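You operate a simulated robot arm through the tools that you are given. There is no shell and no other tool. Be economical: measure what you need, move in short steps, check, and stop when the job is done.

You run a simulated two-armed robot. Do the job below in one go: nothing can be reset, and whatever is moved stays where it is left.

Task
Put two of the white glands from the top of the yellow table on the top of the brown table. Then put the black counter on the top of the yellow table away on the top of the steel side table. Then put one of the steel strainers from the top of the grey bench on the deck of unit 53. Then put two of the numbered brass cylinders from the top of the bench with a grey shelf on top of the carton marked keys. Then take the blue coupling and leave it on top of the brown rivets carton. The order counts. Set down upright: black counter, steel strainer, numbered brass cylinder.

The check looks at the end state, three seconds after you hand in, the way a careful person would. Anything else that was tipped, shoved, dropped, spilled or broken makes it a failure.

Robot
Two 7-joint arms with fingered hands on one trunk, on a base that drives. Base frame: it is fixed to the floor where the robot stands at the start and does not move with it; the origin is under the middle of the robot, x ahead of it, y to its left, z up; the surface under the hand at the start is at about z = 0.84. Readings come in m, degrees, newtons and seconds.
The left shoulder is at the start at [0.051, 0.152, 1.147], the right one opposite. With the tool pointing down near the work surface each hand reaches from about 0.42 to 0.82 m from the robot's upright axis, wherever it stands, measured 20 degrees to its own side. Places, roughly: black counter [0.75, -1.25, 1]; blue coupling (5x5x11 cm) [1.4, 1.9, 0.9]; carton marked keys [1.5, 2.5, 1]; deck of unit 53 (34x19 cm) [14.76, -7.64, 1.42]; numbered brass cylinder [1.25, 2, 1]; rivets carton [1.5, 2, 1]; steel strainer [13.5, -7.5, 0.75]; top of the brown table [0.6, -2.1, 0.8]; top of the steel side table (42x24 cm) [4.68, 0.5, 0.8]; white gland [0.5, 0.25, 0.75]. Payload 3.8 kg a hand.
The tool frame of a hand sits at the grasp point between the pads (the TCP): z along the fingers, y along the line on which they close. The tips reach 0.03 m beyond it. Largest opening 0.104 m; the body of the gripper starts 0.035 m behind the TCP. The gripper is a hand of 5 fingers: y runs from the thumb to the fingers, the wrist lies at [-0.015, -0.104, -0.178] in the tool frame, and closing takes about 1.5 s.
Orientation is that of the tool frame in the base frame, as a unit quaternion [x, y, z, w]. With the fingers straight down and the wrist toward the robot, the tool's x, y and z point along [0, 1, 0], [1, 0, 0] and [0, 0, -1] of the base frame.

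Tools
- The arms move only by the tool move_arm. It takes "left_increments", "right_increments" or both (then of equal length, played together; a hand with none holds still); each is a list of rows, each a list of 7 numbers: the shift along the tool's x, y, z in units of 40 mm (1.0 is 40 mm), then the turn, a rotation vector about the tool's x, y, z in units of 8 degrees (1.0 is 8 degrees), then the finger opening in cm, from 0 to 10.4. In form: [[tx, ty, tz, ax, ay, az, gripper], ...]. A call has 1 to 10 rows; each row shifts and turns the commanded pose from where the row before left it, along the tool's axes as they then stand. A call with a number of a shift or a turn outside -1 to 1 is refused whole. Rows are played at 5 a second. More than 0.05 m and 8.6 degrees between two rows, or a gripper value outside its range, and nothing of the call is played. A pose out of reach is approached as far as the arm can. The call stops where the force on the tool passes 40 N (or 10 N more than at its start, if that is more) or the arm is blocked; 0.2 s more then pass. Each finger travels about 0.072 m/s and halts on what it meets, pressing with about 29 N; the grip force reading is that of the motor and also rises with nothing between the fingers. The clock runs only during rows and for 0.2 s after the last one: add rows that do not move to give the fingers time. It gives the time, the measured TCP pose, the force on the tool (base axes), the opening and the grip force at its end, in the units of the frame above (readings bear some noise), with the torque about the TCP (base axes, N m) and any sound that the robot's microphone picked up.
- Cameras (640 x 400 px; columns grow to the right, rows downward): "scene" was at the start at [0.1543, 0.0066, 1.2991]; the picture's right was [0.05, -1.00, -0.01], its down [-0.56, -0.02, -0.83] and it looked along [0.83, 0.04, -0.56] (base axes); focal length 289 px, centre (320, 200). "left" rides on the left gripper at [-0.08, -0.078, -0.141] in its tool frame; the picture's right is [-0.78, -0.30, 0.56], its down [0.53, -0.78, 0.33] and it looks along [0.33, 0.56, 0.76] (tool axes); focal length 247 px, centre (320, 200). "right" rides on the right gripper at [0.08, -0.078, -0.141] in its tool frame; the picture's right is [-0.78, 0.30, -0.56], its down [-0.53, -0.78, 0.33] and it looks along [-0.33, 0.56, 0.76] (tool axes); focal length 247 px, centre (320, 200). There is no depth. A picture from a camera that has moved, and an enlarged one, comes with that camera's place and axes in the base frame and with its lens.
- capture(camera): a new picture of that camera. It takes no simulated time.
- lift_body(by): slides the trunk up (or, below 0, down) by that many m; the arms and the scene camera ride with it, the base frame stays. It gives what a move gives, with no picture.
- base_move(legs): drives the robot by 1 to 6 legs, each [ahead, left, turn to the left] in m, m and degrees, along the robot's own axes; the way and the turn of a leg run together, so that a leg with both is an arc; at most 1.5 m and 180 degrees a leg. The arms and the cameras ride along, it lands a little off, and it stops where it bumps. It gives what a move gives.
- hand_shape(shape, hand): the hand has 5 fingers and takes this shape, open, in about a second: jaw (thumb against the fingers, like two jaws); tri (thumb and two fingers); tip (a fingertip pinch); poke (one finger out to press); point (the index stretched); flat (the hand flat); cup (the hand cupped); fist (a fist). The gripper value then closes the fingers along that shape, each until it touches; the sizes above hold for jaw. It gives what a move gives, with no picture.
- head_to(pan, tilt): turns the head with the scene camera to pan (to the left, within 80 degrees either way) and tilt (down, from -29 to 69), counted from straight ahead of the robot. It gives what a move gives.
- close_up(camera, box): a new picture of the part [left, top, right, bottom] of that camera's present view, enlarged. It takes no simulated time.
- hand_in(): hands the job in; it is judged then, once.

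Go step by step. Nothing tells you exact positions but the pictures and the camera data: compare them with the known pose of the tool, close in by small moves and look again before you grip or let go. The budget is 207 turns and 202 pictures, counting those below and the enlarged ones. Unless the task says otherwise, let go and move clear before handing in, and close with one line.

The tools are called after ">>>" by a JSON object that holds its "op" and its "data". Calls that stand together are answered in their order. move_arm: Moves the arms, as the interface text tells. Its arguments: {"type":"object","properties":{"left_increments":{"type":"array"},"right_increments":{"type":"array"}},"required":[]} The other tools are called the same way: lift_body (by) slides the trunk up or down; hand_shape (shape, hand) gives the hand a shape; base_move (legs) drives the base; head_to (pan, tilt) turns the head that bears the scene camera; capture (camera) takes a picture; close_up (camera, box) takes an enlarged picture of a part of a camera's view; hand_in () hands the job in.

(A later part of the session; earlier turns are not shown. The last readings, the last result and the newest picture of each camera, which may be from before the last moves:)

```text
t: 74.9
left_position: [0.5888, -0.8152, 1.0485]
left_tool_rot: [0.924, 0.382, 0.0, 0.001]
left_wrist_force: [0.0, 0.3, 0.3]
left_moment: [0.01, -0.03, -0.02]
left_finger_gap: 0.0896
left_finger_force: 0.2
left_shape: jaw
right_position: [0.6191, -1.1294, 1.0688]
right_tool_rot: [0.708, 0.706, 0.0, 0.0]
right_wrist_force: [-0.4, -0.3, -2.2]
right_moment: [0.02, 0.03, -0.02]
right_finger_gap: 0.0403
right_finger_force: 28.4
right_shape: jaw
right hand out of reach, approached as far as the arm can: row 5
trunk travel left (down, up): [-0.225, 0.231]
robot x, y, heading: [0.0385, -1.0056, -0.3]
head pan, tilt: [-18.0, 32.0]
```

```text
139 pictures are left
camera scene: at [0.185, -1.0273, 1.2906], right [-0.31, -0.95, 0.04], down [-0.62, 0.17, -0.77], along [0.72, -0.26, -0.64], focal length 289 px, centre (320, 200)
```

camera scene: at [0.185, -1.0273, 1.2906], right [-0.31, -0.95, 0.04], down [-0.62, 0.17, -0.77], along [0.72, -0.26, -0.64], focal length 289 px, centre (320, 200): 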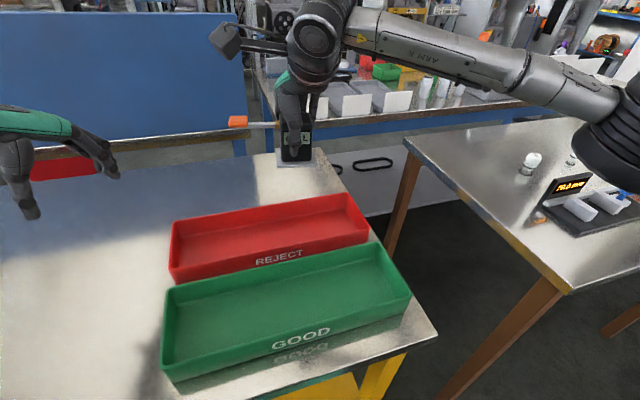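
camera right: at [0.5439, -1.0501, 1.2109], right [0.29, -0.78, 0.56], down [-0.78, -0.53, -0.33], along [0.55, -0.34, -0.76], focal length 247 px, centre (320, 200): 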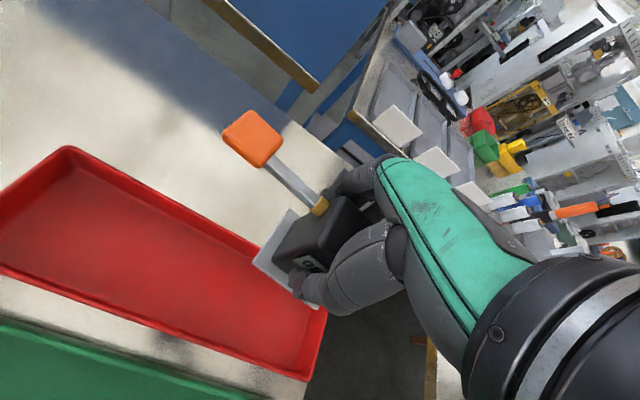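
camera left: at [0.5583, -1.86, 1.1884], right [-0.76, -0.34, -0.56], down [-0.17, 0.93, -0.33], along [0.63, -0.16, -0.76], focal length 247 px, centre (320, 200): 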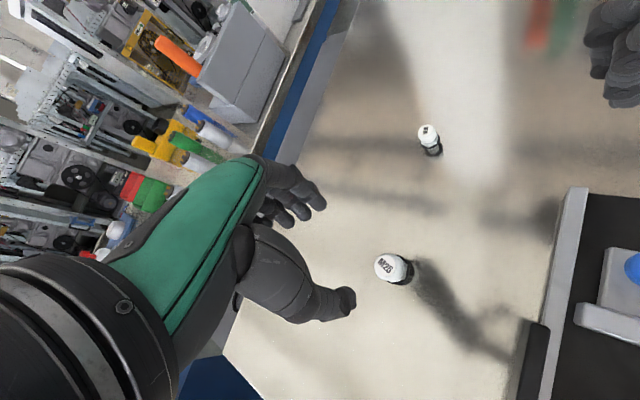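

The counter is held. Next I need a route to the steel side table at (4.68, 0.5), so I'll back off and look around the hall.

>>> {"op": "base_move", "data": {"legs": [[-0.6, 0, 0]]}}

>>> {"op": "move_arm", "data": {"right_increments": [[0.3, -0.7, 0, 0, 0, 0, 2.5], [0.3, -0.7, 0, 0, 0, 0, 2.5]], "left_increments": [[0, -0.9, 0, 0, 0, 0, 5], [0, -0.9, 0, 0, 0, 0, 5]]}}

>>> {"op": "head_to", "data": {"pan": -60, "tilt": 5}}

>>> {"op": "capture", "data": {"camera": "scene"}}

>>> {"op": "head_to", "data": {"pan": 0, "tilt": 5}}

>>> {"op": "capture", "data": {"camera": "scene"}}

>>> {"op": "head_to", "data": {"pan": 60, "tilt": 8}}

>>> {"op": "capture", "data": {"camera": "scene"}}

```text
t: 78.2
left_position: [-0.0081, -0.8121, 1.0483]
left_tool_rot: [0.924, 0.383, 0.0, 0.0]
left_wrist_force: [-0.2, -0.7, 0.6]
left_moment: [0.02, -0.02, 0.01]
left_finger_gap: 0.0898
left_finger_force: 0.1
left_shape: jaw
right_position: [0.0232, -1.1274, 1.0688]
right_tool_rot: [0.708, 0.707, 0.0, 0.0]
right_wrist_force: [0.5, -0.1, -3.1]
right_moment: [0.02, 0.01, 0.01]
right_finger_gap: 0.0401
right_finger_force: 29.0
right_shape: jaw
trunk travel left (down, up): [-0.225, 0.231]
robot x, y, heading: [-0.5613, -1.0013, 0.1]
head pan, tilt: [-18.0, 32.0]
```

```text
t: 78.8
left_position: [-0.0611, -0.7609, 1.0491]
left_tool_rot: [0.924, 0.382, 0.0, 0.001]
left_wrist_force: [-0.1, 0.3, 1.1]
left_moment: [0.01, 0.0, 0.01]
left_finger_gap: 0.0503
left_finger_force: 0.0
left_shape: jaw
right_position: [-0.0338, -1.1017, 1.0699]
right_tool_rot: [0.708, 0.707, -0.001, 0.001]
right_wrist_force: [0.4, 0.2, -3.3]
right_moment: [0.02, -0.03, 0.01]
right_finger_gap: 0.0402
right_finger_force: 29.1
right_shape: jaw
trunk travel left (down, up): [-0.225, 0.231]
robot x, y, heading: [-0.5581, -0.9993, -0.1]
head pan, tilt: [-18.0, 32.0]
```

```text
t: 79.9
left_position: [-0.0588, -0.7624, 1.0486]
left_tool_rot: [0.924, 0.383, 0.0, 0.0]
left_wrist_force: [0.1, -0.4, 0.0]
left_moment: [0.05, 0.0, 0.01]
left_finger_gap: 0.0506
left_finger_force: 0.1
left_shape: jaw
right_position: [-0.0323, -1.1026, 1.0697]
right_tool_rot: [0.708, 0.706, 0.0, 0.0]
right_wrist_force: [0.2, 0.2, -3.4]
right_moment: [0.03, 0.02, -0.01]
right_finger_gap: 0.0403
right_finger_force: 29.0
right_shape: jaw
trunk travel left (down, up): [-0.225, 0.231]
robot x, y, heading: [-0.5641, -0.9988, -0.2]
head pan, tilt: [-60.0, 5.0]
```

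```text
138 pictures are left
camera scene: at [-0.4451, -1.0775, 1.3391], right [-0.86, -0.5, 0.12], down [-0.18, 0.08, -0.98], along [0.48, -0.86, -0.16], focal length 289 px, centre (320, 200)
```

scene: 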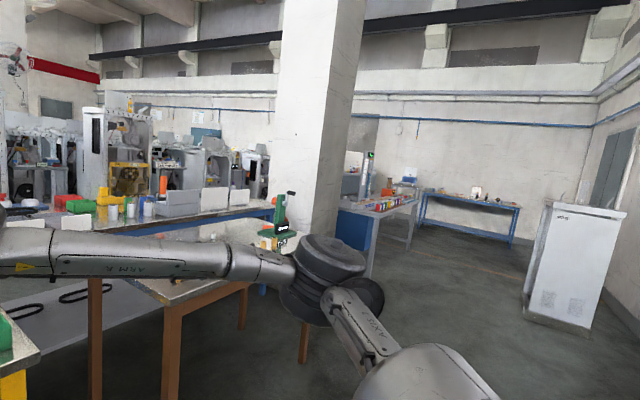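

```text
t: 81.2
left_position: [-0.0592, -0.7623, 1.0472]
left_tool_rot: [0.924, 0.383, 0.0, 0.001]
left_wrist_force: [-0.2, 0.1, 0.1]
left_moment: [-0.01, 0.03, 0.0]
left_finger_gap: 0.0504
left_finger_force: 0.0
left_shape: jaw
right_position: [-0.0315, -1.102, 1.069]
right_tool_rot: [0.708, 0.707, 0.0, 0.0]
right_wrist_force: [-1.0, 0.1, -2.2]
right_moment: [0.03, 0.03, 0.01]
right_finger_gap: 0.0401
right_finger_force: 28.9
right_shape: jaw
trunk travel left (down, up): [-0.225, 0.231]
robot x, y, heading: [-0.5578, -0.9994, -0.1]
head pan, tilt: [0.0, 5.0]
```

```text
137 pictures are left
camera scene: at [-0.3993, -0.9982, 1.3326], right [0.0, -1.0, 0.0], down [-0.23, 0.0, -0.97], along [0.97, 0.0, -0.23], focal length 289 px, centre (320, 200)
```

scene: 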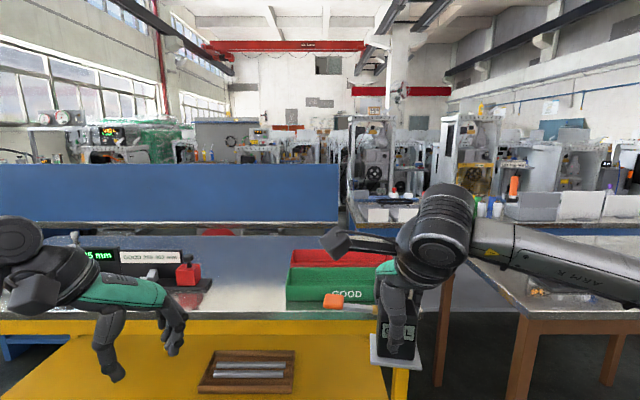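

```text
t: 82.5
left_position: [-0.059, -0.7614, 1.0477]
left_tool_rot: [0.924, 0.383, 0.0, -0.001]
left_wrist_force: [0.0, 0.5, -1.4]
left_moment: [0.0, -0.02, 0.02]
left_finger_gap: 0.0504
left_finger_force: 0.1
left_shape: jaw
right_position: [-0.0322, -1.1028, 1.0691]
right_tool_rot: [0.708, 0.707, 0.0, 0.0]
right_wrist_force: [0.2, 0.5, -2.6]
right_moment: [0.02, -0.02, 0.01]
right_finger_gap: 0.0403
right_finger_force: 29.0
right_shape: jaw
trunk travel left (down, up): [-0.225, 0.231]
robot x, y, heading: [-0.5612, -1.0054, -0.4]
head pan, tilt: [60.0, 8.0]
```

```text
136 pictures are left
camera scene: at [-0.4449, -0.9179, 1.3343], right [0.86, -0.5, -0.12], down [-0.21, -0.12, -0.97], along [0.47, 0.86, -0.21], focal length 289 px, centre (320, 200)
```

scene: 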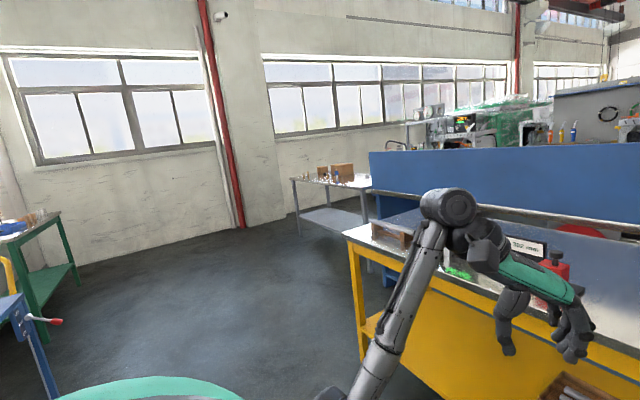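

>>> {"op": "lift_body", "data": {"by": 0.22}}

>>> {"op": "head_to", "data": {"pan": 8, "tilt": 12}}

>>> {"op": "capture", "data": {"camera": "scene"}}

>>> {"op": "close_up", "data": {"camera": "scene", "box": [160, 60, 480, 260]}}

>>> {"op": "head_to", "data": {"pan": -40, "tilt": 12}}

>>> {"op": "capture", "data": {"camera": "scene"}}

>>> {"op": "head_to", "data": {"pan": 40, "tilt": 12}}

>>> {"op": "capture", "data": {"camera": "scene"}}

```text
t: 84.9
left_position: [-0.0585, -0.7631, 1.2694]
left_tool_rot: [0.924, 0.383, -0.001, 0.0]
left_wrist_force: [0.2, 0.3, -0.2]
left_moment: [-0.01, 0.02, 0.01]
left_finger_gap: 0.0502
left_finger_force: 0.1
left_shape: jaw
right_position: [-0.0331, -1.103, 1.2882]
right_tool_rot: [0.708, 0.707, -0.002, -0.001]
right_wrist_force: [-0.5, -0.7, -3.3]
right_moment: [0.01, -0.02, 0.01]
right_finger_gap: 0.0403
right_finger_force: 29.3
right_shape: jaw
trunk travel left (down, up): [-0.445, 0.011]
robot x, y, heading: [-0.559, -0.9999, -0.0]
head pan, tilt: [60.0, 8.0]
```

```text
t: 86.1
left_position: [-0.0576, -0.761, 1.2678]
left_tool_rot: [0.924, 0.383, -0.001, 0.0]
left_wrist_force: [-0.1, 0.4, 0.8]
left_moment: [-0.02, -0.02, 0.03]
left_finger_gap: 0.0505
left_finger_force: 0.1
left_shape: jaw
right_position: [-0.033, -1.103, 1.2888]
right_tool_rot: [0.708, 0.707, 0.0, 0.0]
right_wrist_force: [0.4, -0.2, -3.0]
right_moment: [-0.02, 0.0, 0.02]
right_finger_gap: 0.0401
right_finger_force: 29.3
right_shape: jaw
trunk travel left (down, up): [-0.445, 0.011]
robot x, y, heading: [-0.5602, -1.003, -0.0]
head pan, tilt: [8.0, 12.0]
```

```text
135 pictures are left
camera scene: at [-0.4663, -0.985, 1.5631], right [0.14, -0.99, 0.0], down [-0.21, -0.03, -0.98], along [0.97, 0.14, -0.21], focal length 289 px, centre (320, 200)
```

scene: 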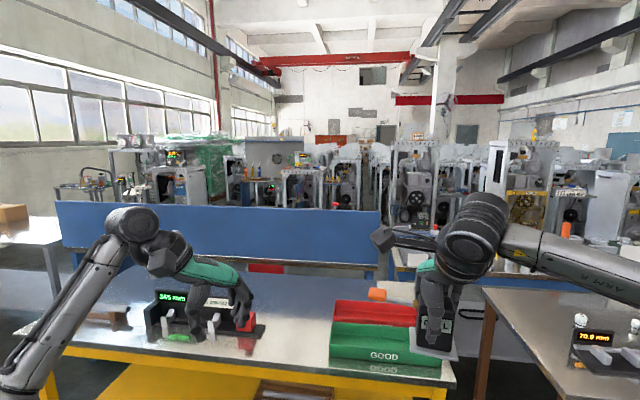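

```text
2.00 times, centred on (320, 160) of scene
camera zoom: at [-0.4663, -0.985, 1.5631], right [0.14, -0.99, 0.0], down [-0.21, -0.03, -0.98], along [0.97, 0.14, -0.21], focal length 578 px, centre (320, 280)
```

zoom: 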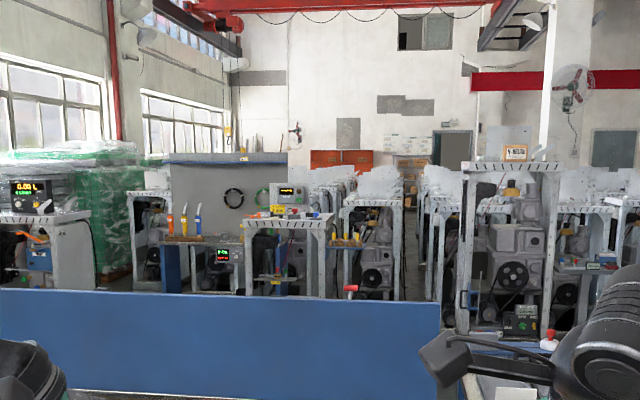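

```text
t: 87.2
left_position: [-0.0578, -0.7613, 1.2677]
left_tool_rot: [0.924, 0.382, 0.0, 0.0]
left_wrist_force: [-0.5, -0.4, 0.1]
left_moment: [-0.02, -0.04, -0.01]
left_finger_gap: 0.0502
left_finger_force: 0.1
left_shape: jaw
right_position: [-0.0327, -1.1037, 1.289]
right_tool_rot: [0.707, 0.707, 0.0, 0.0]
right_wrist_force: [1.0, 0.6, -2.3]
right_moment: [0.03, 0.01, 0.0]
right_finger_gap: 0.0401
right_finger_force: 28.9
right_shape: jaw
trunk travel left (down, up): [-0.445, 0.011]
robot x, y, heading: [-0.5595, -1.0003, -0.1]
head pan, tilt: [-40.0, 12.0]
```

```text
133 pictures are left
camera scene: at [-0.4873, -1.0579, 1.5631], right [-0.64, -0.77, 0.0], down [-0.16, 0.13, -0.98], along [0.75, -0.63, -0.21], focal length 289 px, centre (320, 200)
```

scene: 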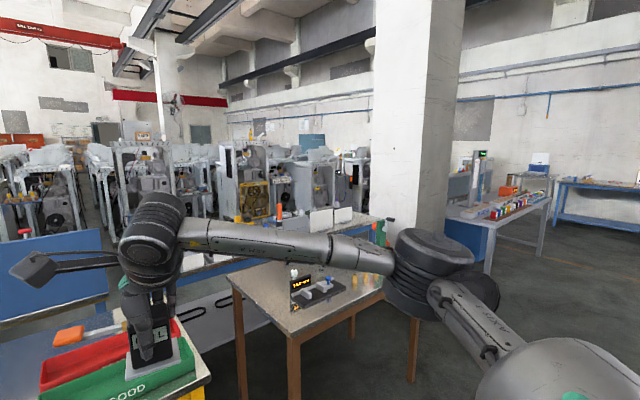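

```text
t: 88.8
left_position: [-0.0584, -0.7621, 1.2672]
left_tool_rot: [0.924, 0.383, 0.0, 0.001]
left_wrist_force: [-0.1, -0.2, 0.2]
left_moment: [0.0, -0.01, -0.04]
left_finger_gap: 0.0503
left_finger_force: 0.1
left_shape: jaw
right_position: [-0.0315, -1.1035, 1.2903]
right_tool_rot: [0.707, 0.707, 0.0, 0.0]
right_wrist_force: [0.6, -0.1, -2.9]
right_moment: [0.02, 0.02, 0.03]
right_finger_gap: 0.0398
right_finger_force: 28.6
right_shape: jaw
trunk travel left (down, up): [-0.445, 0.011]
robot x, y, heading: [-0.5591, -1.0007, 0.1]
head pan, tilt: [40.0, 12.0]
```

```text
132 pictures are left
camera scene: at [-0.4871, -0.9381, 1.5631], right [0.64, -0.77, 0.0], down [-0.16, -0.13, -0.98], along [0.75, 0.63, -0.21], focal length 289 px, centre (320, 200)
```

scene: 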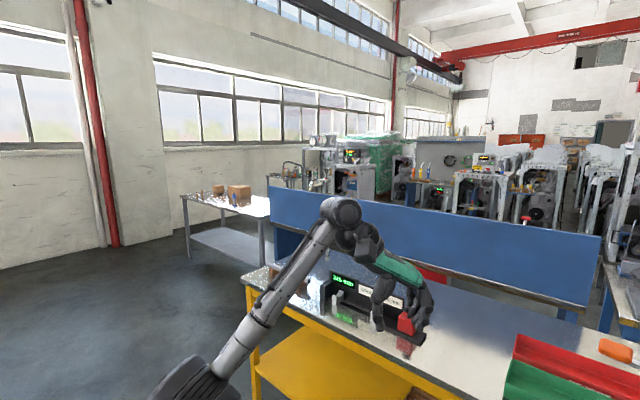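

I'll check the left passage between the partition's end and the grey-shelf bench.

>>> {"op": "base_move", "data": {"legs": [[0, 1.0, 0], [0.1, 1.0, 0]]}}

>>> {"op": "head_to", "data": {"pan": 0, "tilt": 15}}

>>> {"op": "capture", "data": {"camera": "scene"}}

>>> {"op": "head_to", "data": {"pan": 45, "tilt": 20}}

>>> {"op": "capture", "data": {"camera": "scene"}}

```text
t: 98.7
left_position: [0.0532, 1.2214, 1.2682]
left_tool_rot: [0.924, 0.383, -0.001, -0.001]
left_wrist_force: [-0.3, 0.7, 0.4]
left_moment: [-0.01, -0.02, 0.01]
left_finger_gap: 0.0505
left_finger_force: 0.1
left_shape: jaw
right_position: [0.079, 0.8796, 1.2897]
right_tool_rot: [0.707, 0.707, 0.001, -0.001]
right_wrist_force: [0.4, -0.4, -3.1]
right_moment: [0.03, 0.01, -0.04]
right_finger_gap: 0.0402
right_finger_force: 28.8
right_shape: jaw
trunk travel left (down, up): [-0.445, 0.011]
robot x, y, heading: [-0.4489, 0.98, -0.0]
head pan, tilt: [40.0, 12.0]
```

```text
t: 99.7
left_position: [0.0517, 1.2203, 1.2686]
left_tool_rot: [0.923, 0.384, -0.001, 0.0]
left_wrist_force: [-0.1, -0.4, -0.8]
left_moment: [-0.02, 0.0, 0.03]
left_finger_gap: 0.0504
left_finger_force: 0.0
left_shape: jaw
right_position: [0.079, 0.8805, 1.289]
right_tool_rot: [0.706, 0.708, 0.0, 0.0]
right_wrist_force: [0.1, 0.2, -2.5]
right_moment: [0.04, 0.01, 0.06]
right_finger_gap: 0.0401
right_finger_force: 29.1
right_shape: jaw
trunk travel left (down, up): [-0.445, 0.011]
robot x, y, heading: [-0.448, 0.985, -0.2]
head pan, tilt: [0.0, 15.0]
```

```text
131 pictures are left
camera scene: at [-0.3534, 0.9842, 1.5582], right [0.0, -1.0, 0.0], down [-0.26, 0.0, -0.97], along [0.97, 0.0, -0.26], focal length 289 px, centre (320, 200)
```

scene: 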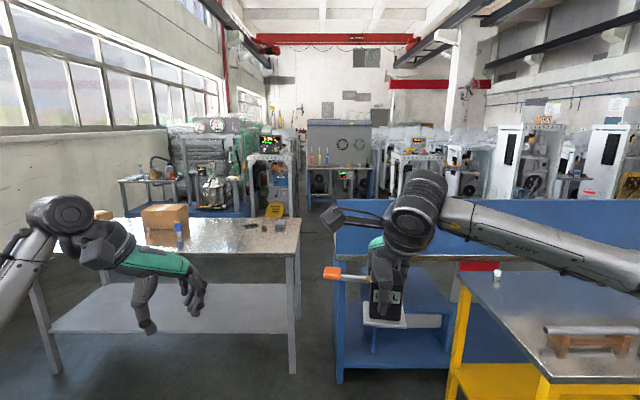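

```text
t: 100.9
left_position: [0.0527, 1.2221, 1.2693]
left_tool_rot: [0.924, 0.383, 0.0, 0.0]
left_wrist_force: [-0.1, -0.6, -0.1]
left_moment: [0.0, 0.01, 0.01]
left_finger_gap: 0.0502
left_finger_force: 0.1
left_shape: jaw
right_position: [0.0793, 0.88, 1.2893]
right_tool_rot: [0.708, 0.706, 0.0, 0.0]
right_wrist_force: [0.1, -0.3, -3.4]
right_moment: [0.03, 0.0, 0.0]
right_finger_gap: 0.0402
right_finger_force: 29.3
right_shape: jaw
trunk travel left (down, up): [-0.445, 0.011]
robot x, y, heading: [-0.4449, 0.9838, -0.1]
head pan, tilt: [45.0, 20.0]
```

```text
130 pictures are left
camera scene: at [-0.381, 1.0501, 1.5501], right [0.71, -0.71, 0.0], down [-0.24, -0.24, -0.94], along [0.66, 0.66, -0.34], focal length 289 px, centre (320, 200)
```

scene: 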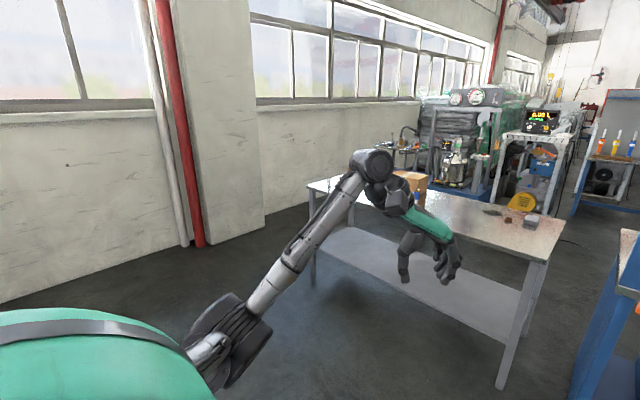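

The gap beside the bench is only about 0.26 m, too narrow. The way round is between the bench's far end (y 2.65) and the wall pillar (y 4.0), so I'll go there.

>>> {"op": "base_move", "data": {"legs": [[0, 1.13, 0], [0, 1.13, 0]]}}

>>> {"op": "head_to", "data": {"pan": 0, "tilt": 18}}

>>> {"op": "capture", "data": {"camera": "scene"}}

```text
t: 112.1
left_position: [0.0441, 3.5004, 1.2691]
left_tool_rot: [0.921, 0.389, 0.0, 0.001]
left_wrist_force: [0.7, 0.3, 0.7]
left_moment: [-0.01, 0.03, 0.04]
left_finger_gap: 0.0504
left_finger_force: 0.1
left_shape: jaw
right_position: [0.0747, 3.1585, 1.2893]
right_tool_rot: [0.702, 0.712, -0.001, 0.0]
right_wrist_force: [0.2, -0.2, -3.1]
right_moment: [-0.01, -0.04, -0.01]
right_finger_gap: 0.0399
right_finger_force: 28.9
right_shape: jaw
trunk travel left (down, up): [-0.445, 0.011]
robot x, y, heading: [-0.4535, 3.2555, 0.7]
head pan, tilt: [45.0, 20.0]
```

```text
t: 113.2
left_position: [0.043, 3.5001, 1.2685]
left_tool_rot: [0.921, 0.39, 0.0, 0.0]
left_wrist_force: [-0.1, 0.5, -0.2]
left_moment: [0.02, 0.01, 0.02]
left_finger_gap: 0.0504
left_finger_force: 0.1
left_shape: jaw
right_position: [0.0745, 3.1604, 1.2896]
right_tool_rot: [0.702, 0.712, 0.0, -0.001]
right_wrist_force: [-0.7, 0.2, -3.3]
right_moment: [0.04, -0.03, -0.01]
right_finger_gap: 0.0401
right_finger_force: 28.9
right_shape: jaw
trunk travel left (down, up): [-0.445, 0.011]
robot x, y, heading: [-0.4516, 3.2543, 0.7]
head pan, tilt: [0.0, 18.0]
```

```text
129 pictures are left
camera scene: at [-0.3595, 3.2581, 1.5533], right [0.01, -1.0, 0.0], down [-0.31, 0.0, -0.95], along [0.95, 0.01, -0.31], focal length 289 px, centre (320, 200)
```

scene: 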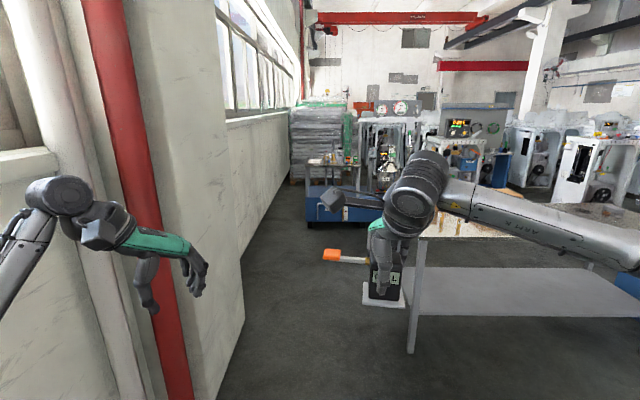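

The pass is about 1.16 m wide. I'll stretch both arms forward to pull the elbows in, then check the elbow width.

>>> {"op": "move_arm", "data": {"left_increments": [[0.28, 0.85, 0, 0, 0, 0, 5], [0.28, 0.85, 0, 0, 0, 0, 5], [0.28, 0.85, 0, 0, 0, 0, 5], [0.28, 0.85, 0, 0, 0, 0, 5], [0.28, 0.85, 0, 0, 0, 0, 5]], "right_increments": [[0, 0.9, 0, 0, 0, 0, 2.5], [0, 0.9, 0, 0, 0, 0, 2.5], [0, 0.9, 0, 0, 0, 0, 2.5], [0, 0.9, 0, 0, 0, 0, 2.5], [0, 0.9, 0, 0, 0, 0, 2.5]]}}

>>> {"op": "head_to", "data": {"pan": 60, "tilt": 40}}

>>> {"op": "capture", "data": {"camera": "scene"}}

>>> {"op": "head_to", "data": {"pan": -60, "tilt": 40}}

>>> {"op": "capture", "data": {"camera": "scene"}}

```text
t: 114.4
left_position: [0.2075, 3.4212, 1.2681]
left_tool_rot: [0.922, 0.388, 0.0, 0.0]
left_wrist_force: [-0.2, -0.3, -0.5]
left_moment: [-0.02, 0.02, 0.0]
left_finger_gap: 0.0505
left_finger_force: 0.1
left_shape: jaw
right_position: [0.2562, 3.1599, 1.2858]
right_tool_rot: [0.702, 0.712, -0.002, 0.0]
right_wrist_force: [-0.5, -0.8, -2.6]
right_moment: [0.01, 0.03, 0.01]
right_finger_gap: 0.04
right_finger_force: 28.5
right_shape: jaw
trunk travel left (down, up): [-0.445, 0.011]
robot x, y, heading: [-0.4531, 3.2583, 0.4]
head pan, tilt: [0.0, 18.0]
```

```text
t: 115.7
left_position: [0.2046, 3.4208, 1.2683]
left_tool_rot: [0.921, 0.389, 0.0, 0.0]
left_wrist_force: [0.2, -0.1, 0.1]
left_moment: [0.03, 0.0, -0.01]
left_finger_gap: 0.0505
left_finger_force: 0.0
left_shape: jaw
right_position: [0.2537, 3.1603, 1.2868]
right_tool_rot: [0.702, 0.712, -0.001, 0.0]
right_wrist_force: [0.1, -0.7, -4.0]
right_moment: [0.05, -0.04, -0.02]
right_finger_gap: 0.0399
right_finger_force: 28.5
right_shape: jaw
trunk travel left (down, up): [-0.445, 0.011]
robot x, y, heading: [-0.4502, 3.2544, 0.8]
head pan, tilt: [60.0, 40.0]
```

```text
128 pictures are left
camera scene: at [-0.4106, 3.3311, 1.5187], right [0.87, -0.49, 0.0], down [-0.32, -0.56, -0.77], along [0.37, 0.67, -0.64], focal length 289 px, centre (320, 200)
```

scene: 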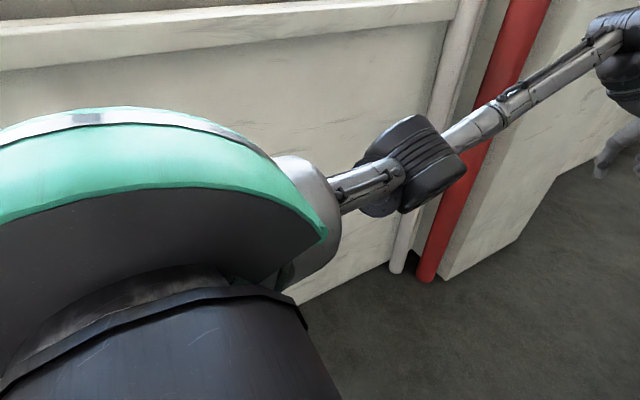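

```text
t: 117.7
left_position: [0.2042, 3.4223, 1.2687]
left_tool_rot: [0.921, 0.389, 0.0, 0.0]
left_wrist_force: [0.3, 0.5, 0.8]
left_moment: [-0.01, 0.05, 0.0]
left_finger_gap: 0.0502
left_finger_force: 0.1
left_shape: jaw
right_position: [0.2533, 3.1587, 1.2869]
right_tool_rot: [0.702, 0.712, 0.0, -0.001]
right_wrist_force: [-0.4, 0.3, -3.6]
right_moment: [-0.03, 0.03, -0.01]
right_finger_gap: 0.04
right_finger_force: 29.3
right_shape: jaw
trunk travel left (down, up): [-0.445, 0.011]
robot x, y, heading: [-0.4549, 3.2509, 0.6]
head pan, tilt: [-60.0, 40.0]
```

```text
127 pictures are left
camera scene: at [-0.4091, 3.1839, 1.5187], right [-0.86, -0.51, 0.0], down [-0.33, 0.55, -0.77], along [0.39, -0.66, -0.64], focal length 289 px, centre (320, 200)
```

scene: 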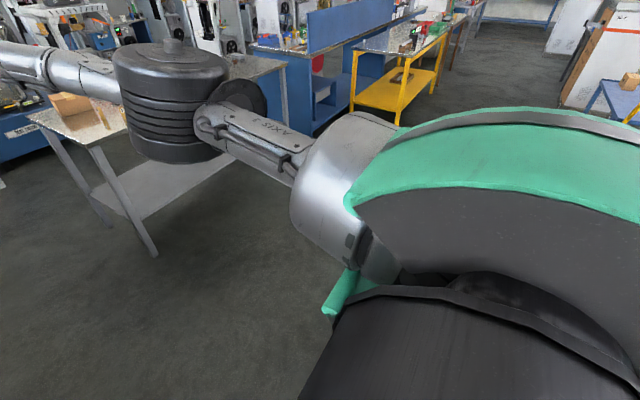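

The elbows are now within about 0.45 m and high above the bench. I'll drive through between bench and pillar.

>>> {"op": "base_move", "data": {"legs": [[1.0, 0, -0.7], [1.0, 0, 0], [0.8, 0, 0]]}}

>>> {"op": "head_to", "data": {"pan": -35, "tilt": 15}}

>>> {"op": "capture", "data": {"camera": "scene"}}

>>> {"op": "head_to", "data": {"pan": 10, "tilt": 25}}

>>> {"op": "capture", "data": {"camera": "scene"}}

```text
t: 131.5
left_position: [3.0095, 3.3372, 1.2694]
left_tool_rot: [0.932, 0.363, 0.0, 0.0]
left_wrist_force: [0.5, 0.4, -0.9]
left_moment: [-0.02, 0.0, 0.01]
left_finger_gap: 0.0501
left_finger_force: 0.0
left_shape: jaw
right_position: [3.0439, 3.0715, 1.2877]
right_tool_rot: [0.722, 0.691, 0.0, 0.0]
right_wrist_force: [0.0, -0.3, -2.8]
right_moment: [0.02, -0.01, 0.01]
right_finger_gap: 0.0402
right_finger_force: 28.4
right_shape: jaw
trunk travel left (down, up): [-0.445, 0.011]
robot x, y, heading: [2.3475, 3.2078, -2.6]
head pan, tilt: [-60.0, 40.0]
```

```text
t: 132.4
left_position: [3.0112, 3.3368, 1.2686]
left_tool_rot: [0.932, 0.362, 0.0, 0.0]
left_wrist_force: [-0.1, 0.7, -0.7]
left_moment: [-0.01, 0.02, 0.02]
left_finger_gap: 0.0508
left_finger_force: 0.0
left_shape: jaw
right_position: [3.0461, 3.0719, 1.2874]
right_tool_rot: [0.723, 0.691, -0.001, -0.001]
right_wrist_force: [0.2, 0.0, -3.3]
right_moment: [0.0, 0.03, 0.01]
right_finger_gap: 0.0401
right_finger_force: 29.3
right_shape: jaw
trunk travel left (down, up): [-0.445, 0.011]
robot x, y, heading: [2.3443, 3.2078, -2.5]
head pan, tilt: [-35.0, 15.0]
```

```text
126 pictures are left
camera scene: at [2.4207, 3.1533, 1.5581], right [-0.61, -0.79, 0.0], down [-0.21, 0.16, -0.97], along [0.76, -0.59, -0.26], focal length 289 px, centre (320, 200)
```

scene: 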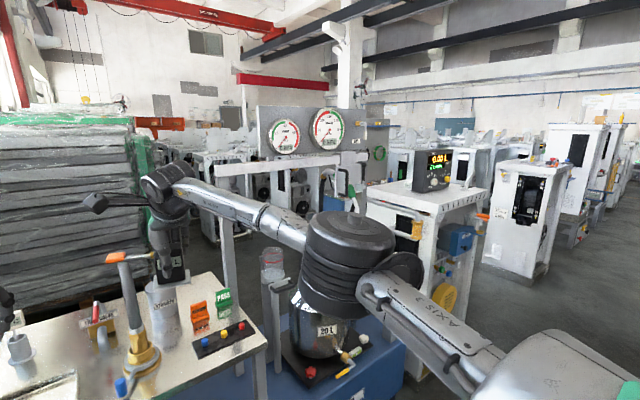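

```text
t: 133.5
left_position: [3.0114, 3.3367, 1.2687]
left_tool_rot: [0.932, 0.361, 0.001, 0.0]
left_wrist_force: [-0.5, 0.0, 0.6]
left_moment: [0.0, -0.01, -0.02]
left_finger_gap: 0.0504
left_finger_force: 0.2
left_shape: jaw
right_position: [3.0452, 3.0717, 1.287]
right_tool_rot: [0.723, 0.691, -0.001, 0.0]
right_wrist_force: [-0.3, -0.1, -3.4]
right_moment: [0.02, -0.02, -0.02]
right_finger_gap: 0.0401
right_finger_force: 28.7
right_shape: jaw
trunk travel left (down, up): [-0.445, 0.011]
robot x, y, heading: [2.346, 3.207, -2.4]
head pan, tilt: [10.0, 25.0]
```

```text
125 pictures are left
camera scene: at [2.4375, 3.2223, 1.542], right [0.13, -0.99, 0.0], down [-0.42, -0.05, -0.91], along [0.9, 0.12, -0.42], focal length 289 px, centre (320, 200)
```

scene: 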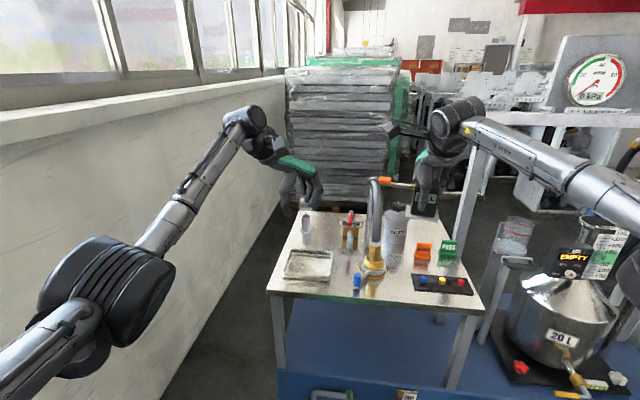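

Hands are over the front of a test cart. I'll turn right in place and look down the aisle along -y.

>>> {"op": "move_arm", "data": {"left_increments": [[-0.2, -0.8, 0, 0, 0, 0, 5], [-0.2, -0.8, 0, 0, 0, 0, 5], [-0.2, -0.8, 0, 0, 0, 0, 5]], "right_increments": [[0, -0.8, 0, 0, 0, 0, 2.5], [0, -0.8, 0, 0, 0, 0, 2.5], [0, -0.8, 0, 0, 0, 0, 2.5]]}}

>>> {"op": "base_move", "data": {"legs": [[-0.05, 0, 0], [0, 0, -87.5]]}}

>>> {"op": "head_to", "data": {"pan": 10, "tilt": 18}}

>>> {"op": "capture", "data": {"camera": "scene"}}

>>> {"op": "head_to", "data": {"pan": 45, "tilt": 18}}

>>> {"op": "capture", "data": {"camera": "scene"}}

```text
t: 134.3
left_position: [2.9277, 3.3916, 1.271]
left_tool_rot: [0.933, 0.361, 0.0, 0.0]
left_wrist_force: [-0.3, -0.1, -1.1]
left_moment: [-0.03, 0.02, -0.01]
left_finger_gap: 0.0507
left_finger_force: 0.1
left_shape: jaw
right_position: [2.947, 3.0774, 1.2875]
right_tool_rot: [0.723, 0.691, -0.001, 0.001]
right_wrist_force: [0.0, 0.9, -2.5]
right_moment: [0.03, -0.01, 0.01]
right_finger_gap: 0.04
right_finger_force: 28.6
right_shape: jaw
trunk travel left (down, up): [-0.445, 0.011]
robot x, y, heading: [2.3465, 3.2084, -2.7]
head pan, tilt: [10.0, 25.0]
```

```text
t: 139.0
left_position: [2.4979, 2.6332, 1.2692]
left_tool_rot: [0.922, -0.388, 0.0, 0.0]
left_wrist_force: [-0.3, -0.7, -0.5]
left_moment: [0.03, -0.01, -0.01]
left_finger_gap: 0.0505
left_finger_force: 0.1
left_shape: jaw
right_position: [2.186, 2.6043, 1.2868]
right_tool_rot: [1.0, -0.006, -0.001, 0.0]
right_wrist_force: [-0.6, -0.1, -3.2]
right_moment: [-0.03, -0.04, 0.01]
right_finger_gap: 0.0395
right_finger_force: 29.3
right_shape: jaw
trunk travel left (down, up): [-0.445, 0.011]
robot x, y, heading: [2.2995, 3.2125, -90.8]
head pan, tilt: [10.0, 25.0]
```

```text
t: 139.7
left_position: [2.4987, 2.6332, 1.2701]
left_tool_rot: [0.921, -0.389, 0.001, 0.0]
left_wrist_force: [0.2, 0.4, 0.0]
left_moment: [-0.01, 0.02, -0.03]
left_finger_gap: 0.0503
left_finger_force: 0.0
left_shape: jaw
right_position: [2.1856, 2.6039, 1.2857]
right_tool_rot: [1.0, -0.007, 0.0, -0.001]
right_wrist_force: [-0.2, 0.6, -2.7]
right_moment: [0.0, -0.06, 0.02]
right_finger_gap: 0.0394
right_finger_force: 29.0
right_shape: jaw
trunk travel left (down, up): [-0.445, 0.011]
robot x, y, heading: [2.2999, 3.2083, -90.8]
head pan, tilt: [10.0, 18.0]
```

```text
124 pictures are left
camera scene: at [2.3105, 3.1196, 1.5533], right [-0.99, -0.16, 0.0], down [-0.05, 0.31, -0.95], along [0.15, -0.94, -0.31], focal length 289 px, centre (320, 200)
```

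scene: 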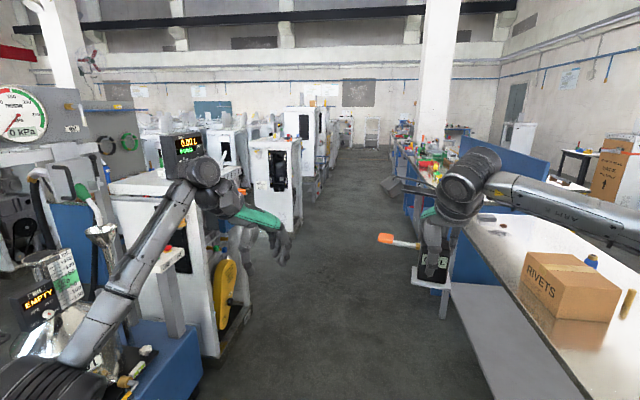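

```text
t: 140.7
left_position: [2.4984, 2.6337, 1.2705]
left_tool_rot: [0.921, -0.388, 0.0, -0.001]
left_wrist_force: [-0.3, 0.4, -0.4]
left_moment: [0.01, 0.02, -0.02]
left_finger_gap: 0.0504
left_finger_force: 0.0
left_shape: jaw
right_position: [2.1862, 2.6033, 1.2872]
right_tool_rot: [1.0, -0.005, 0.0, -0.001]
right_wrist_force: [0.5, -0.3, -2.3]
right_moment: [0.03, 0.0, 0.0]
right_finger_gap: 0.0397
right_finger_force: 29.6
right_shape: jaw
trunk travel left (down, up): [-0.445, 0.011]
robot x, y, heading: [2.2932, 3.2109, -90.7]
head pan, tilt: [45.0, 18.0]
```

```text
123 pictures are left
camera scene: at [2.3605, 3.1448, 1.5533], right [-0.72, -0.7, 0.0], down [-0.22, 0.22, -0.95], along [0.66, -0.68, -0.31], focal length 289 px, centre (320, 200)
```

scene: 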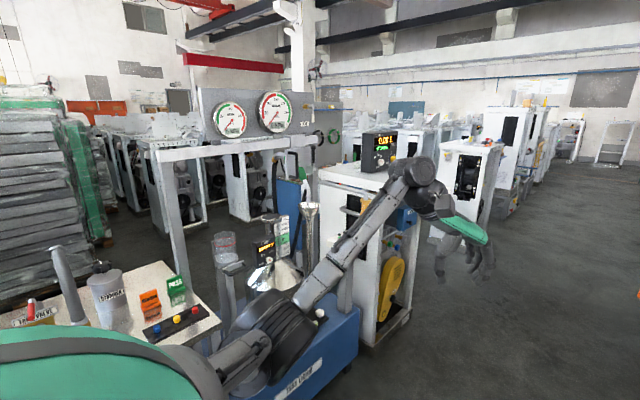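

A long aisle runs along -y at x of about 1.8–3.1. I'll drive down it and look for the steel side table on the left.

>>> {"op": "base_move", "data": {"legs": [[0.1, 0.12, 0.8], [1.3, 0, 0]]}}

>>> {"op": "head_to", "data": {"pan": 55, "tilt": 18}}

>>> {"op": "capture", "data": {"camera": "scene"}}

```text
t: 148.3
left_position: [2.627, 1.2246, 1.2714]
left_tool_rot: [0.925, -0.381, -0.001, 0.0]
left_wrist_force: [-0.2, -0.1, -0.3]
left_moment: [-0.03, 0.0, 0.0]
left_finger_gap: 0.0505
left_finger_force: 0.0
left_shape: jaw
right_position: [2.3154, 1.1905, 1.288]
right_tool_rot: [1.0, 0.002, 0.0, 0.0]
right_wrist_force: [0.1, 0.7, -3.4]
right_moment: [-0.02, -0.06, 0.02]
right_finger_gap: 0.0396
right_finger_force: 29.1
right_shape: jaw
trunk travel left (down, up): [-0.445, 0.011]
robot x, y, heading: [2.4156, 1.7997, -89.7]
head pan, tilt: [45.0, 18.0]
```

```text
t: 149.0
left_position: [2.6276, 1.2243, 1.2711]
left_tool_rot: [0.925, -0.38, 0.0, -0.001]
left_wrist_force: [0.3, 0.0, -0.5]
left_moment: [0.0, -0.01, 0.0]
left_finger_gap: 0.0506
left_finger_force: 0.1
left_shape: jaw
right_position: [2.3159, 1.19, 1.287]
right_tool_rot: [1.0, 0.002, 0.0, 0.0]
right_wrist_force: [0.1, -0.9, -2.5]
right_moment: [0.02, 0.0, -0.04]
right_finger_gap: 0.0395
right_finger_force: 29.2
right_shape: jaw
trunk travel left (down, up): [-0.445, 0.011]
robot x, y, heading: [2.4149, 1.8011, -89.8]
head pan, tilt: [55.0, 18.0]
```

```text
122 pictures are left
camera scene: at [2.4916, 1.746, 1.5533], right [-0.57, -0.82, 0.0], down [-0.25, 0.18, -0.95], along [0.78, -0.54, -0.31], focal length 289 px, centre (320, 200)
```

scene: 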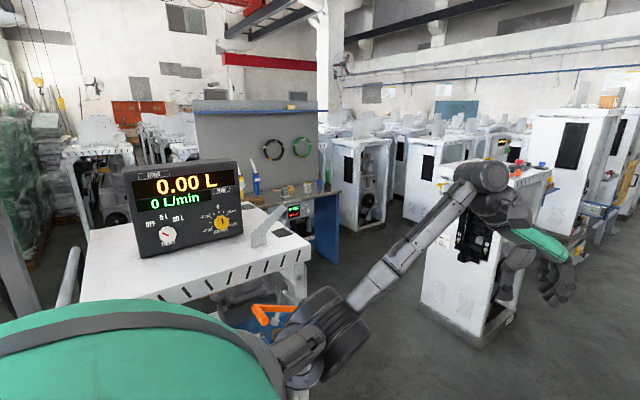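

>>> {"op": "base_move", "data": {"legs": [[1.15, 0, 0]]}}

>>> {"op": "base_move", "data": {"legs": [[0, 0, 90]]}}

>>> {"op": "head_to", "data": {"pan": 0, "tilt": 15}}

>>> {"op": "capture", "data": {"camera": "scene"}}

```text
t: 154.8
left_position: [2.6057, 0.0838, 1.2705]
left_tool_rot: [0.921, -0.39, 0.0, -0.001]
left_wrist_force: [0.2, 0.9, -0.3]
left_moment: [-0.01, -0.01, 0.01]
left_finger_gap: 0.0506
left_finger_force: 0.0
left_shape: jaw
right_position: [2.2934, 0.0585, 1.2878]
right_tool_rot: [1.0, -0.009, 0.0, 0.001]
right_wrist_force: [-0.8, 0.6, -3.2]
right_moment: [0.01, 0.02, 0.02]
right_finger_gap: 0.0398
right_finger_force: 28.8
right_shape: jaw
trunk travel left (down, up): [-0.445, 0.011]
robot x, y, heading: [2.405, 0.664, -91.2]
head pan, tilt: [55.0, 18.0]
```

```text
t: 159.0
left_position: [2.9883, 0.8545, 1.2703]
left_tool_rot: [0.929, 0.369, 0.0, 0.0]
left_wrist_force: [-0.2, 0.7, -0.1]
left_moment: [0.01, 0.0, -0.01]
left_finger_gap: 0.0502
left_finger_force: 0.1
left_shape: jaw
right_position: [3.0121, 0.5414, 1.2875]
right_tool_rot: [0.718, 0.696, 0.0, -0.001]
right_wrist_force: [-0.3, 0.1, -2.6]
right_moment: [-0.02, -0.04, 0.0]
right_finger_gap: 0.0393
right_finger_force: 29.4
right_shape: jaw
trunk travel left (down, up): [-0.445, 0.011]
robot x, y, heading: [2.4066, 0.6634, -1.4]
head pan, tilt: [55.0, 18.0]
```

```text
t: 160.2
left_position: [2.9878, 0.8558, 1.2702]
left_tool_rot: [0.929, 0.369, 0.0, 0.0]
left_wrist_force: [-0.2, -0.2, 0.4]
left_moment: [0.03, -0.01, -0.02]
left_finger_gap: 0.0508
left_finger_force: 0.1
left_shape: jaw
right_position: [3.0112, 0.5421, 1.2866]
right_tool_rot: [0.718, 0.696, -0.001, -0.001]
right_wrist_force: [-0.8, 0.2, -3.6]
right_moment: [0.03, 0.01, -0.02]
right_finger_gap: 0.0394
right_finger_force: 28.6
right_shape: jaw
trunk travel left (down, up): [-0.445, 0.011]
robot x, y, heading: [2.4074, 0.6638, -1.6]
head pan, tilt: [0.0, 15.0]
```

```text
121 pictures are left
camera scene: at [2.5009, 0.6618, 1.5582], right [-0.03, -1.0, 0.0], down [-0.26, 0.01, -0.97], along [0.97, -0.03, -0.26], focal length 289 px, centre (320, 200)
```

scene: 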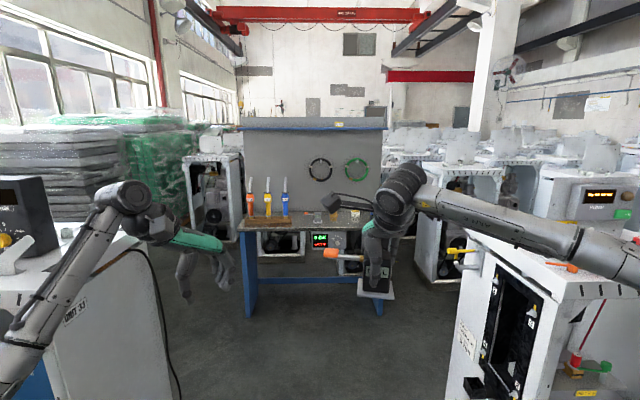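

>>> {"op": "close_up", "data": {"camera": "scene", "box": [225, 150, 405, 262]}}

>>> {"op": "base_move", "data": {"legs": [[0.75, 0, 1.4]]}}

>>> {"op": "head_to", "data": {"pan": 0, "tilt": 25}}

>>> {"op": "capture", "data": {"camera": "scene"}}

```text
3.56 times, centred on (315, 206) of scene
camera zoom: at [2.5009, 0.6618, 1.5582], right [-0.03, -1.0, 0.0], down [-0.26, 0.01, -0.97], along [0.97, -0.03, -0.26], focal length 1028 px, centre (338, 179)
```

zoom: 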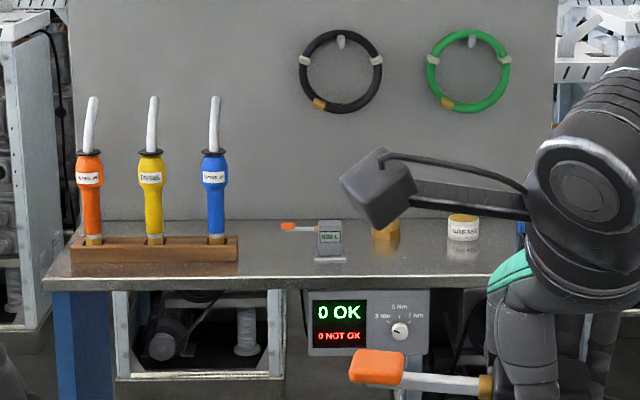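

```text
t: 164.3
left_position: [3.7262, 0.8694, 1.2703]
left_tool_rot: [0.922, 0.387, 0.0, 0.0]
left_wrist_force: [-0.7, -1.0, 0.4]
left_moment: [0.01, -0.05, 0.0]
left_finger_gap: 0.0503
left_finger_force: 0.0
left_shape: jaw
right_position: [3.7629, 0.5582, 1.2881]
right_tool_rot: [0.703, 0.711, -0.001, 0.0]
right_wrist_force: [0.0, 0.3, -3.5]
right_moment: [0.0, -0.01, -0.03]
right_finger_gap: 0.0394
right_finger_force: 29.3
right_shape: jaw
trunk travel left (down, up): [-0.445, 0.011]
robot x, y, heading: [3.1561, 0.6539, 0.6]
head pan, tilt: [0.0, 15.0]
```

```text
t: 165.0
left_position: [3.7279, 0.87, 1.2703]
left_tool_rot: [0.922, 0.387, 0.0, 0.0]
left_wrist_force: [1.3, -0.8, 0.2]
left_moment: [0.0, 0.0, 0.01]
left_finger_gap: 0.0504
left_finger_force: 0.1
left_shape: jaw
right_position: [3.7636, 0.5581, 1.2864]
right_tool_rot: [0.703, 0.711, 0.0, 0.0]
right_wrist_force: [-0.8, -1.2, -2.4]
right_moment: [-0.03, -0.01, 0.01]
right_finger_gap: 0.0395
right_finger_force: 29.0
right_shape: jaw
trunk travel left (down, up): [-0.445, 0.011]
robot x, y, heading: [3.1573, 0.6543, 0.2]
head pan, tilt: [0.0, 25.0]
```

```text
119 pictures are left
camera scene: at [3.2471, 0.6578, 1.542], right [0.01, -1.0, 0.0], down [-0.42, 0.0, -0.91], along [0.91, 0.01, -0.42], focal length 289 px, centre (320, 200)
```

scene: 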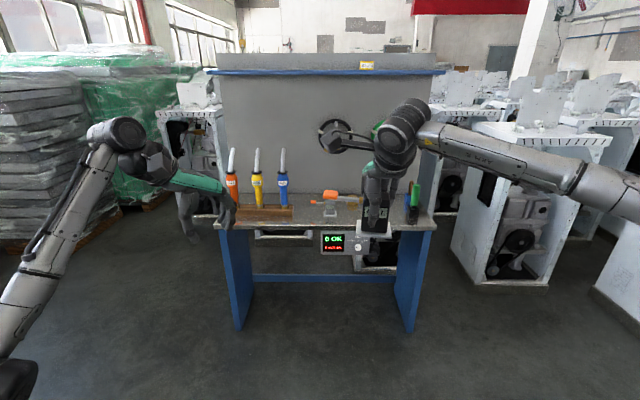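

This table with blue legs and a pegboard matches the steel side table's location. A small grey counter, a brass nut, a grease tin and a tool rack already stand on it. I'll go closer to find a free spot.

>>> {"op": "base_move", "data": {"legs": [[0.55, 0.0, -0.2]]}}

>>> {"op": "move_arm", "data": {"right_increments": [[-0.9, 0, 0, 0, 0, 0, 2.5], [-0.9, 0, 0, 0, 0, 0, 2.5], [-0.9, 0, 0, 0, 0, 0, 2.5], [-0.9, 0, 0, 0, 0, 0, 2.5]]}}

>>> {"op": "head_to", "data": {"pan": -8, "tilt": 38}}

>>> {"op": "capture", "data": {"camera": "scene"}}

>>> {"op": "capture", "data": {"camera": "right"}}

```text
t: 168.2
left_position: [4.2705, 0.8808, 1.2701]
left_tool_rot: [0.92, 0.391, 0.001, -0.001]
left_wrist_force: [0.0, 0.4, 0.7]
left_moment: [0.03, -0.05, 0.01]
left_finger_gap: 0.0504
left_finger_force: 0.2
left_shape: jaw
right_position: [4.3093, 0.5685, 1.2891]
right_tool_rot: [0.701, 0.713, -0.001, 0.001]
right_wrist_force: [0.3, -0.4, -2.9]
right_moment: [0.01, -0.01, 0.03]
right_finger_gap: 0.0396
right_finger_force: 28.9
right_shape: jaw
trunk travel left (down, up): [-0.445, 0.011]
robot x, y, heading: [3.7043, 0.6628, 0.9]
head pan, tilt: [0.0, 25.0]
```

```text
t: 169.2
left_position: [4.2725, 0.8798, 1.2695]
left_tool_rot: [0.92, 0.391, 0.0, -0.001]
left_wrist_force: [0.4, -0.1, 0.6]
left_moment: [0.02, -0.01, 0.0]
left_finger_gap: 0.0505
left_finger_force: 0.1
left_shape: jaw
right_position: [4.3129, 0.4227, 1.2874]
right_tool_rot: [0.701, 0.713, -0.001, -0.001]
right_wrist_force: [0.3, 0.9, -2.0]
right_moment: [0.04, -0.01, -0.01]
right_finger_gap: 0.0396
right_finger_force: 28.6
right_shape: jaw
trunk travel left (down, up): [-0.445, 0.011]
robot x, y, heading: [3.7028, 0.6635, 0.7]
head pan, tilt: [0.0, 25.0]
```

```text
t: 169.9
left_position: [4.2722, 0.8799, 1.27]
left_tool_rot: [0.921, 0.39, 0.0, 0.001]
left_wrist_force: [0.1, 0.3, 0.0]
left_moment: [0.02, 0.0, 0.03]
left_finger_gap: 0.0503
left_finger_force: 0.1
left_shape: jaw
right_position: [4.3127, 0.4233, 1.2865]
right_tool_rot: [0.702, 0.712, 0.0, 0.0]
right_wrist_force: [0.2, 0.1, -2.4]
right_moment: [0.03, 0.04, 0.01]
right_finger_gap: 0.0393
right_finger_force: 29.4
right_shape: jaw
trunk travel left (down, up): [-0.445, 0.011]
robot x, y, heading: [3.6978, 0.664, 1.0]
head pan, tilt: [-8.0, 38.0]
```

```text
118 pictures are left
camera scene: at [3.7874, 0.6527, 1.5217], right [-0.12, -0.99, 0.0], down [-0.61, 0.08, -0.79], along [0.78, -0.1, -0.62], focal length 289 px, centre (320, 200)
```

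scene: 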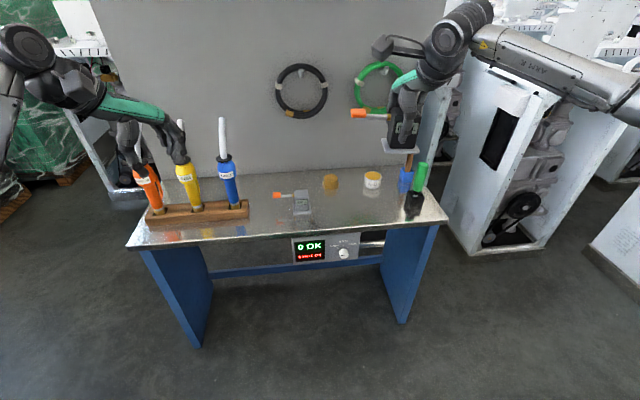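

```text
117 pictures are left
camera right: at [4.2364, 0.5011, 1.4285], right [0.31, -0.77, 0.56], down [-0.77, -0.55, -0.33], along [0.56, -0.32, -0.76], focal length 247 px, centre (320, 200)
```

right: 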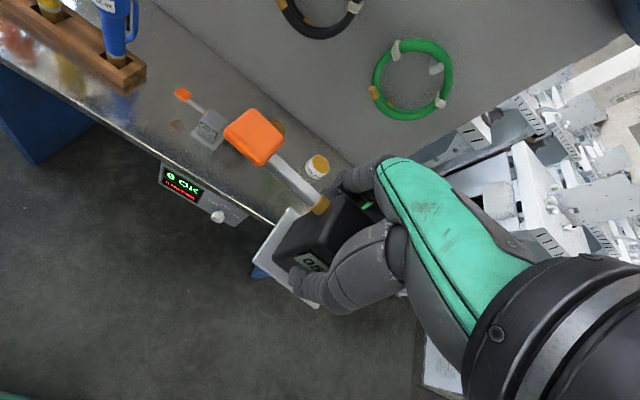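

I'll set the counter at about (4.535, 0.43), in front of the nut and grease and clear of the grey counter. First lower the trunk and close in.

>>> {"op": "lift_body", "data": {"by": -0.2}}

>>> {"op": "base_move", "data": {"legs": [[0.13, 0, -0.9]]}}

>>> {"op": "capture", "data": {"camera": "right"}}

>>> {"op": "capture", "data": {"camera": "scene"}}

```text
t: 172.1
left_position: [4.2723, 0.8803, 1.0698]
left_tool_rot: [0.921, 0.39, 0.0, 0.0]
left_wrist_force: [0.1, 0.3, 0.4]
left_moment: [-0.03, 0.01, 0.03]
left_finger_gap: 0.0504
left_finger_force: 0.0
left_shape: jaw
right_position: [4.3119, 0.4244, 1.0876]
right_tool_rot: [0.702, 0.712, 0.0, 0.0]
right_wrist_force: [0.7, 0.3, -2.5]
right_moment: [-0.01, 0.02, 0.03]
right_finger_gap: 0.0395
right_finger_force: 29.6
right_shape: jaw
trunk travel left (down, up): [-0.245, 0.211]
robot x, y, heading: [3.7038, 0.66, 1.0]
head pan, tilt: [-8.0, 38.0]
```

```text
t: 173.4
left_position: [4.4078, 0.873, 1.0699]
left_tool_rot: [0.923, 0.385, 0.001, 0.001]
left_wrist_force: [0.2, -0.4, 0.5]
left_moment: [-0.02, -0.01, 0.03]
left_finger_gap: 0.0503
left_finger_force: 0.0
left_shape: jaw
right_position: [4.4426, 0.4172, 1.088]
right_tool_rot: [0.706, 0.708, 0.0, 0.0]
right_wrist_force: [-0.4, 1.0, -3.1]
right_moment: [0.0, 0.02, 0.01]
right_finger_gap: 0.0393
right_finger_force: 28.6
right_shape: jaw
trunk travel left (down, up): [-0.245, 0.211]
robot x, y, heading: [3.8346, 0.6618, 0.0]
head pan, tilt: [-8.0, 38.0]
```

```text
116 pictures are left
camera right: at [4.3654, 0.4962, 1.2289], right [0.3, -0.78, 0.56], down [-0.78, -0.54, -0.33], along [0.56, -0.33, -0.76], focal length 247 px, centre (320, 200)
```

right: 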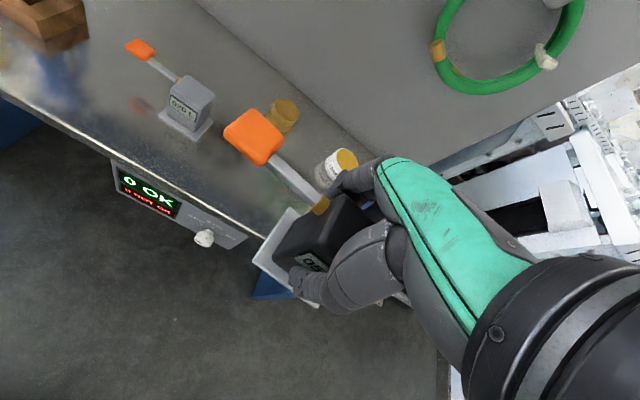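

```text
115 pictures are left
camera scene: at [3.9692, 0.6532, 1.3052], right [-0.14, -0.99, 0.02], down [-0.7, 0.08, -0.71], along [0.7, -0.11, -0.7], focal length 289 px, centre (320, 200)
```

scene: 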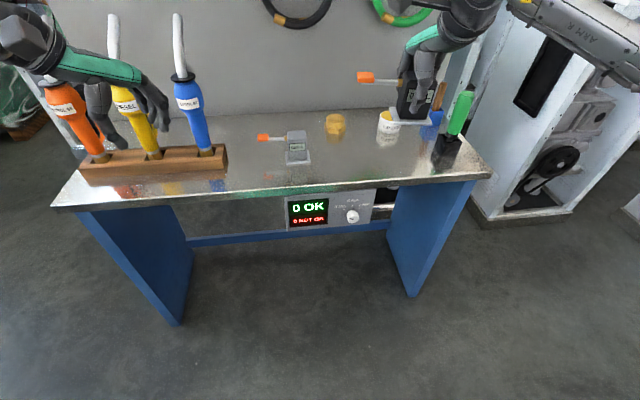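

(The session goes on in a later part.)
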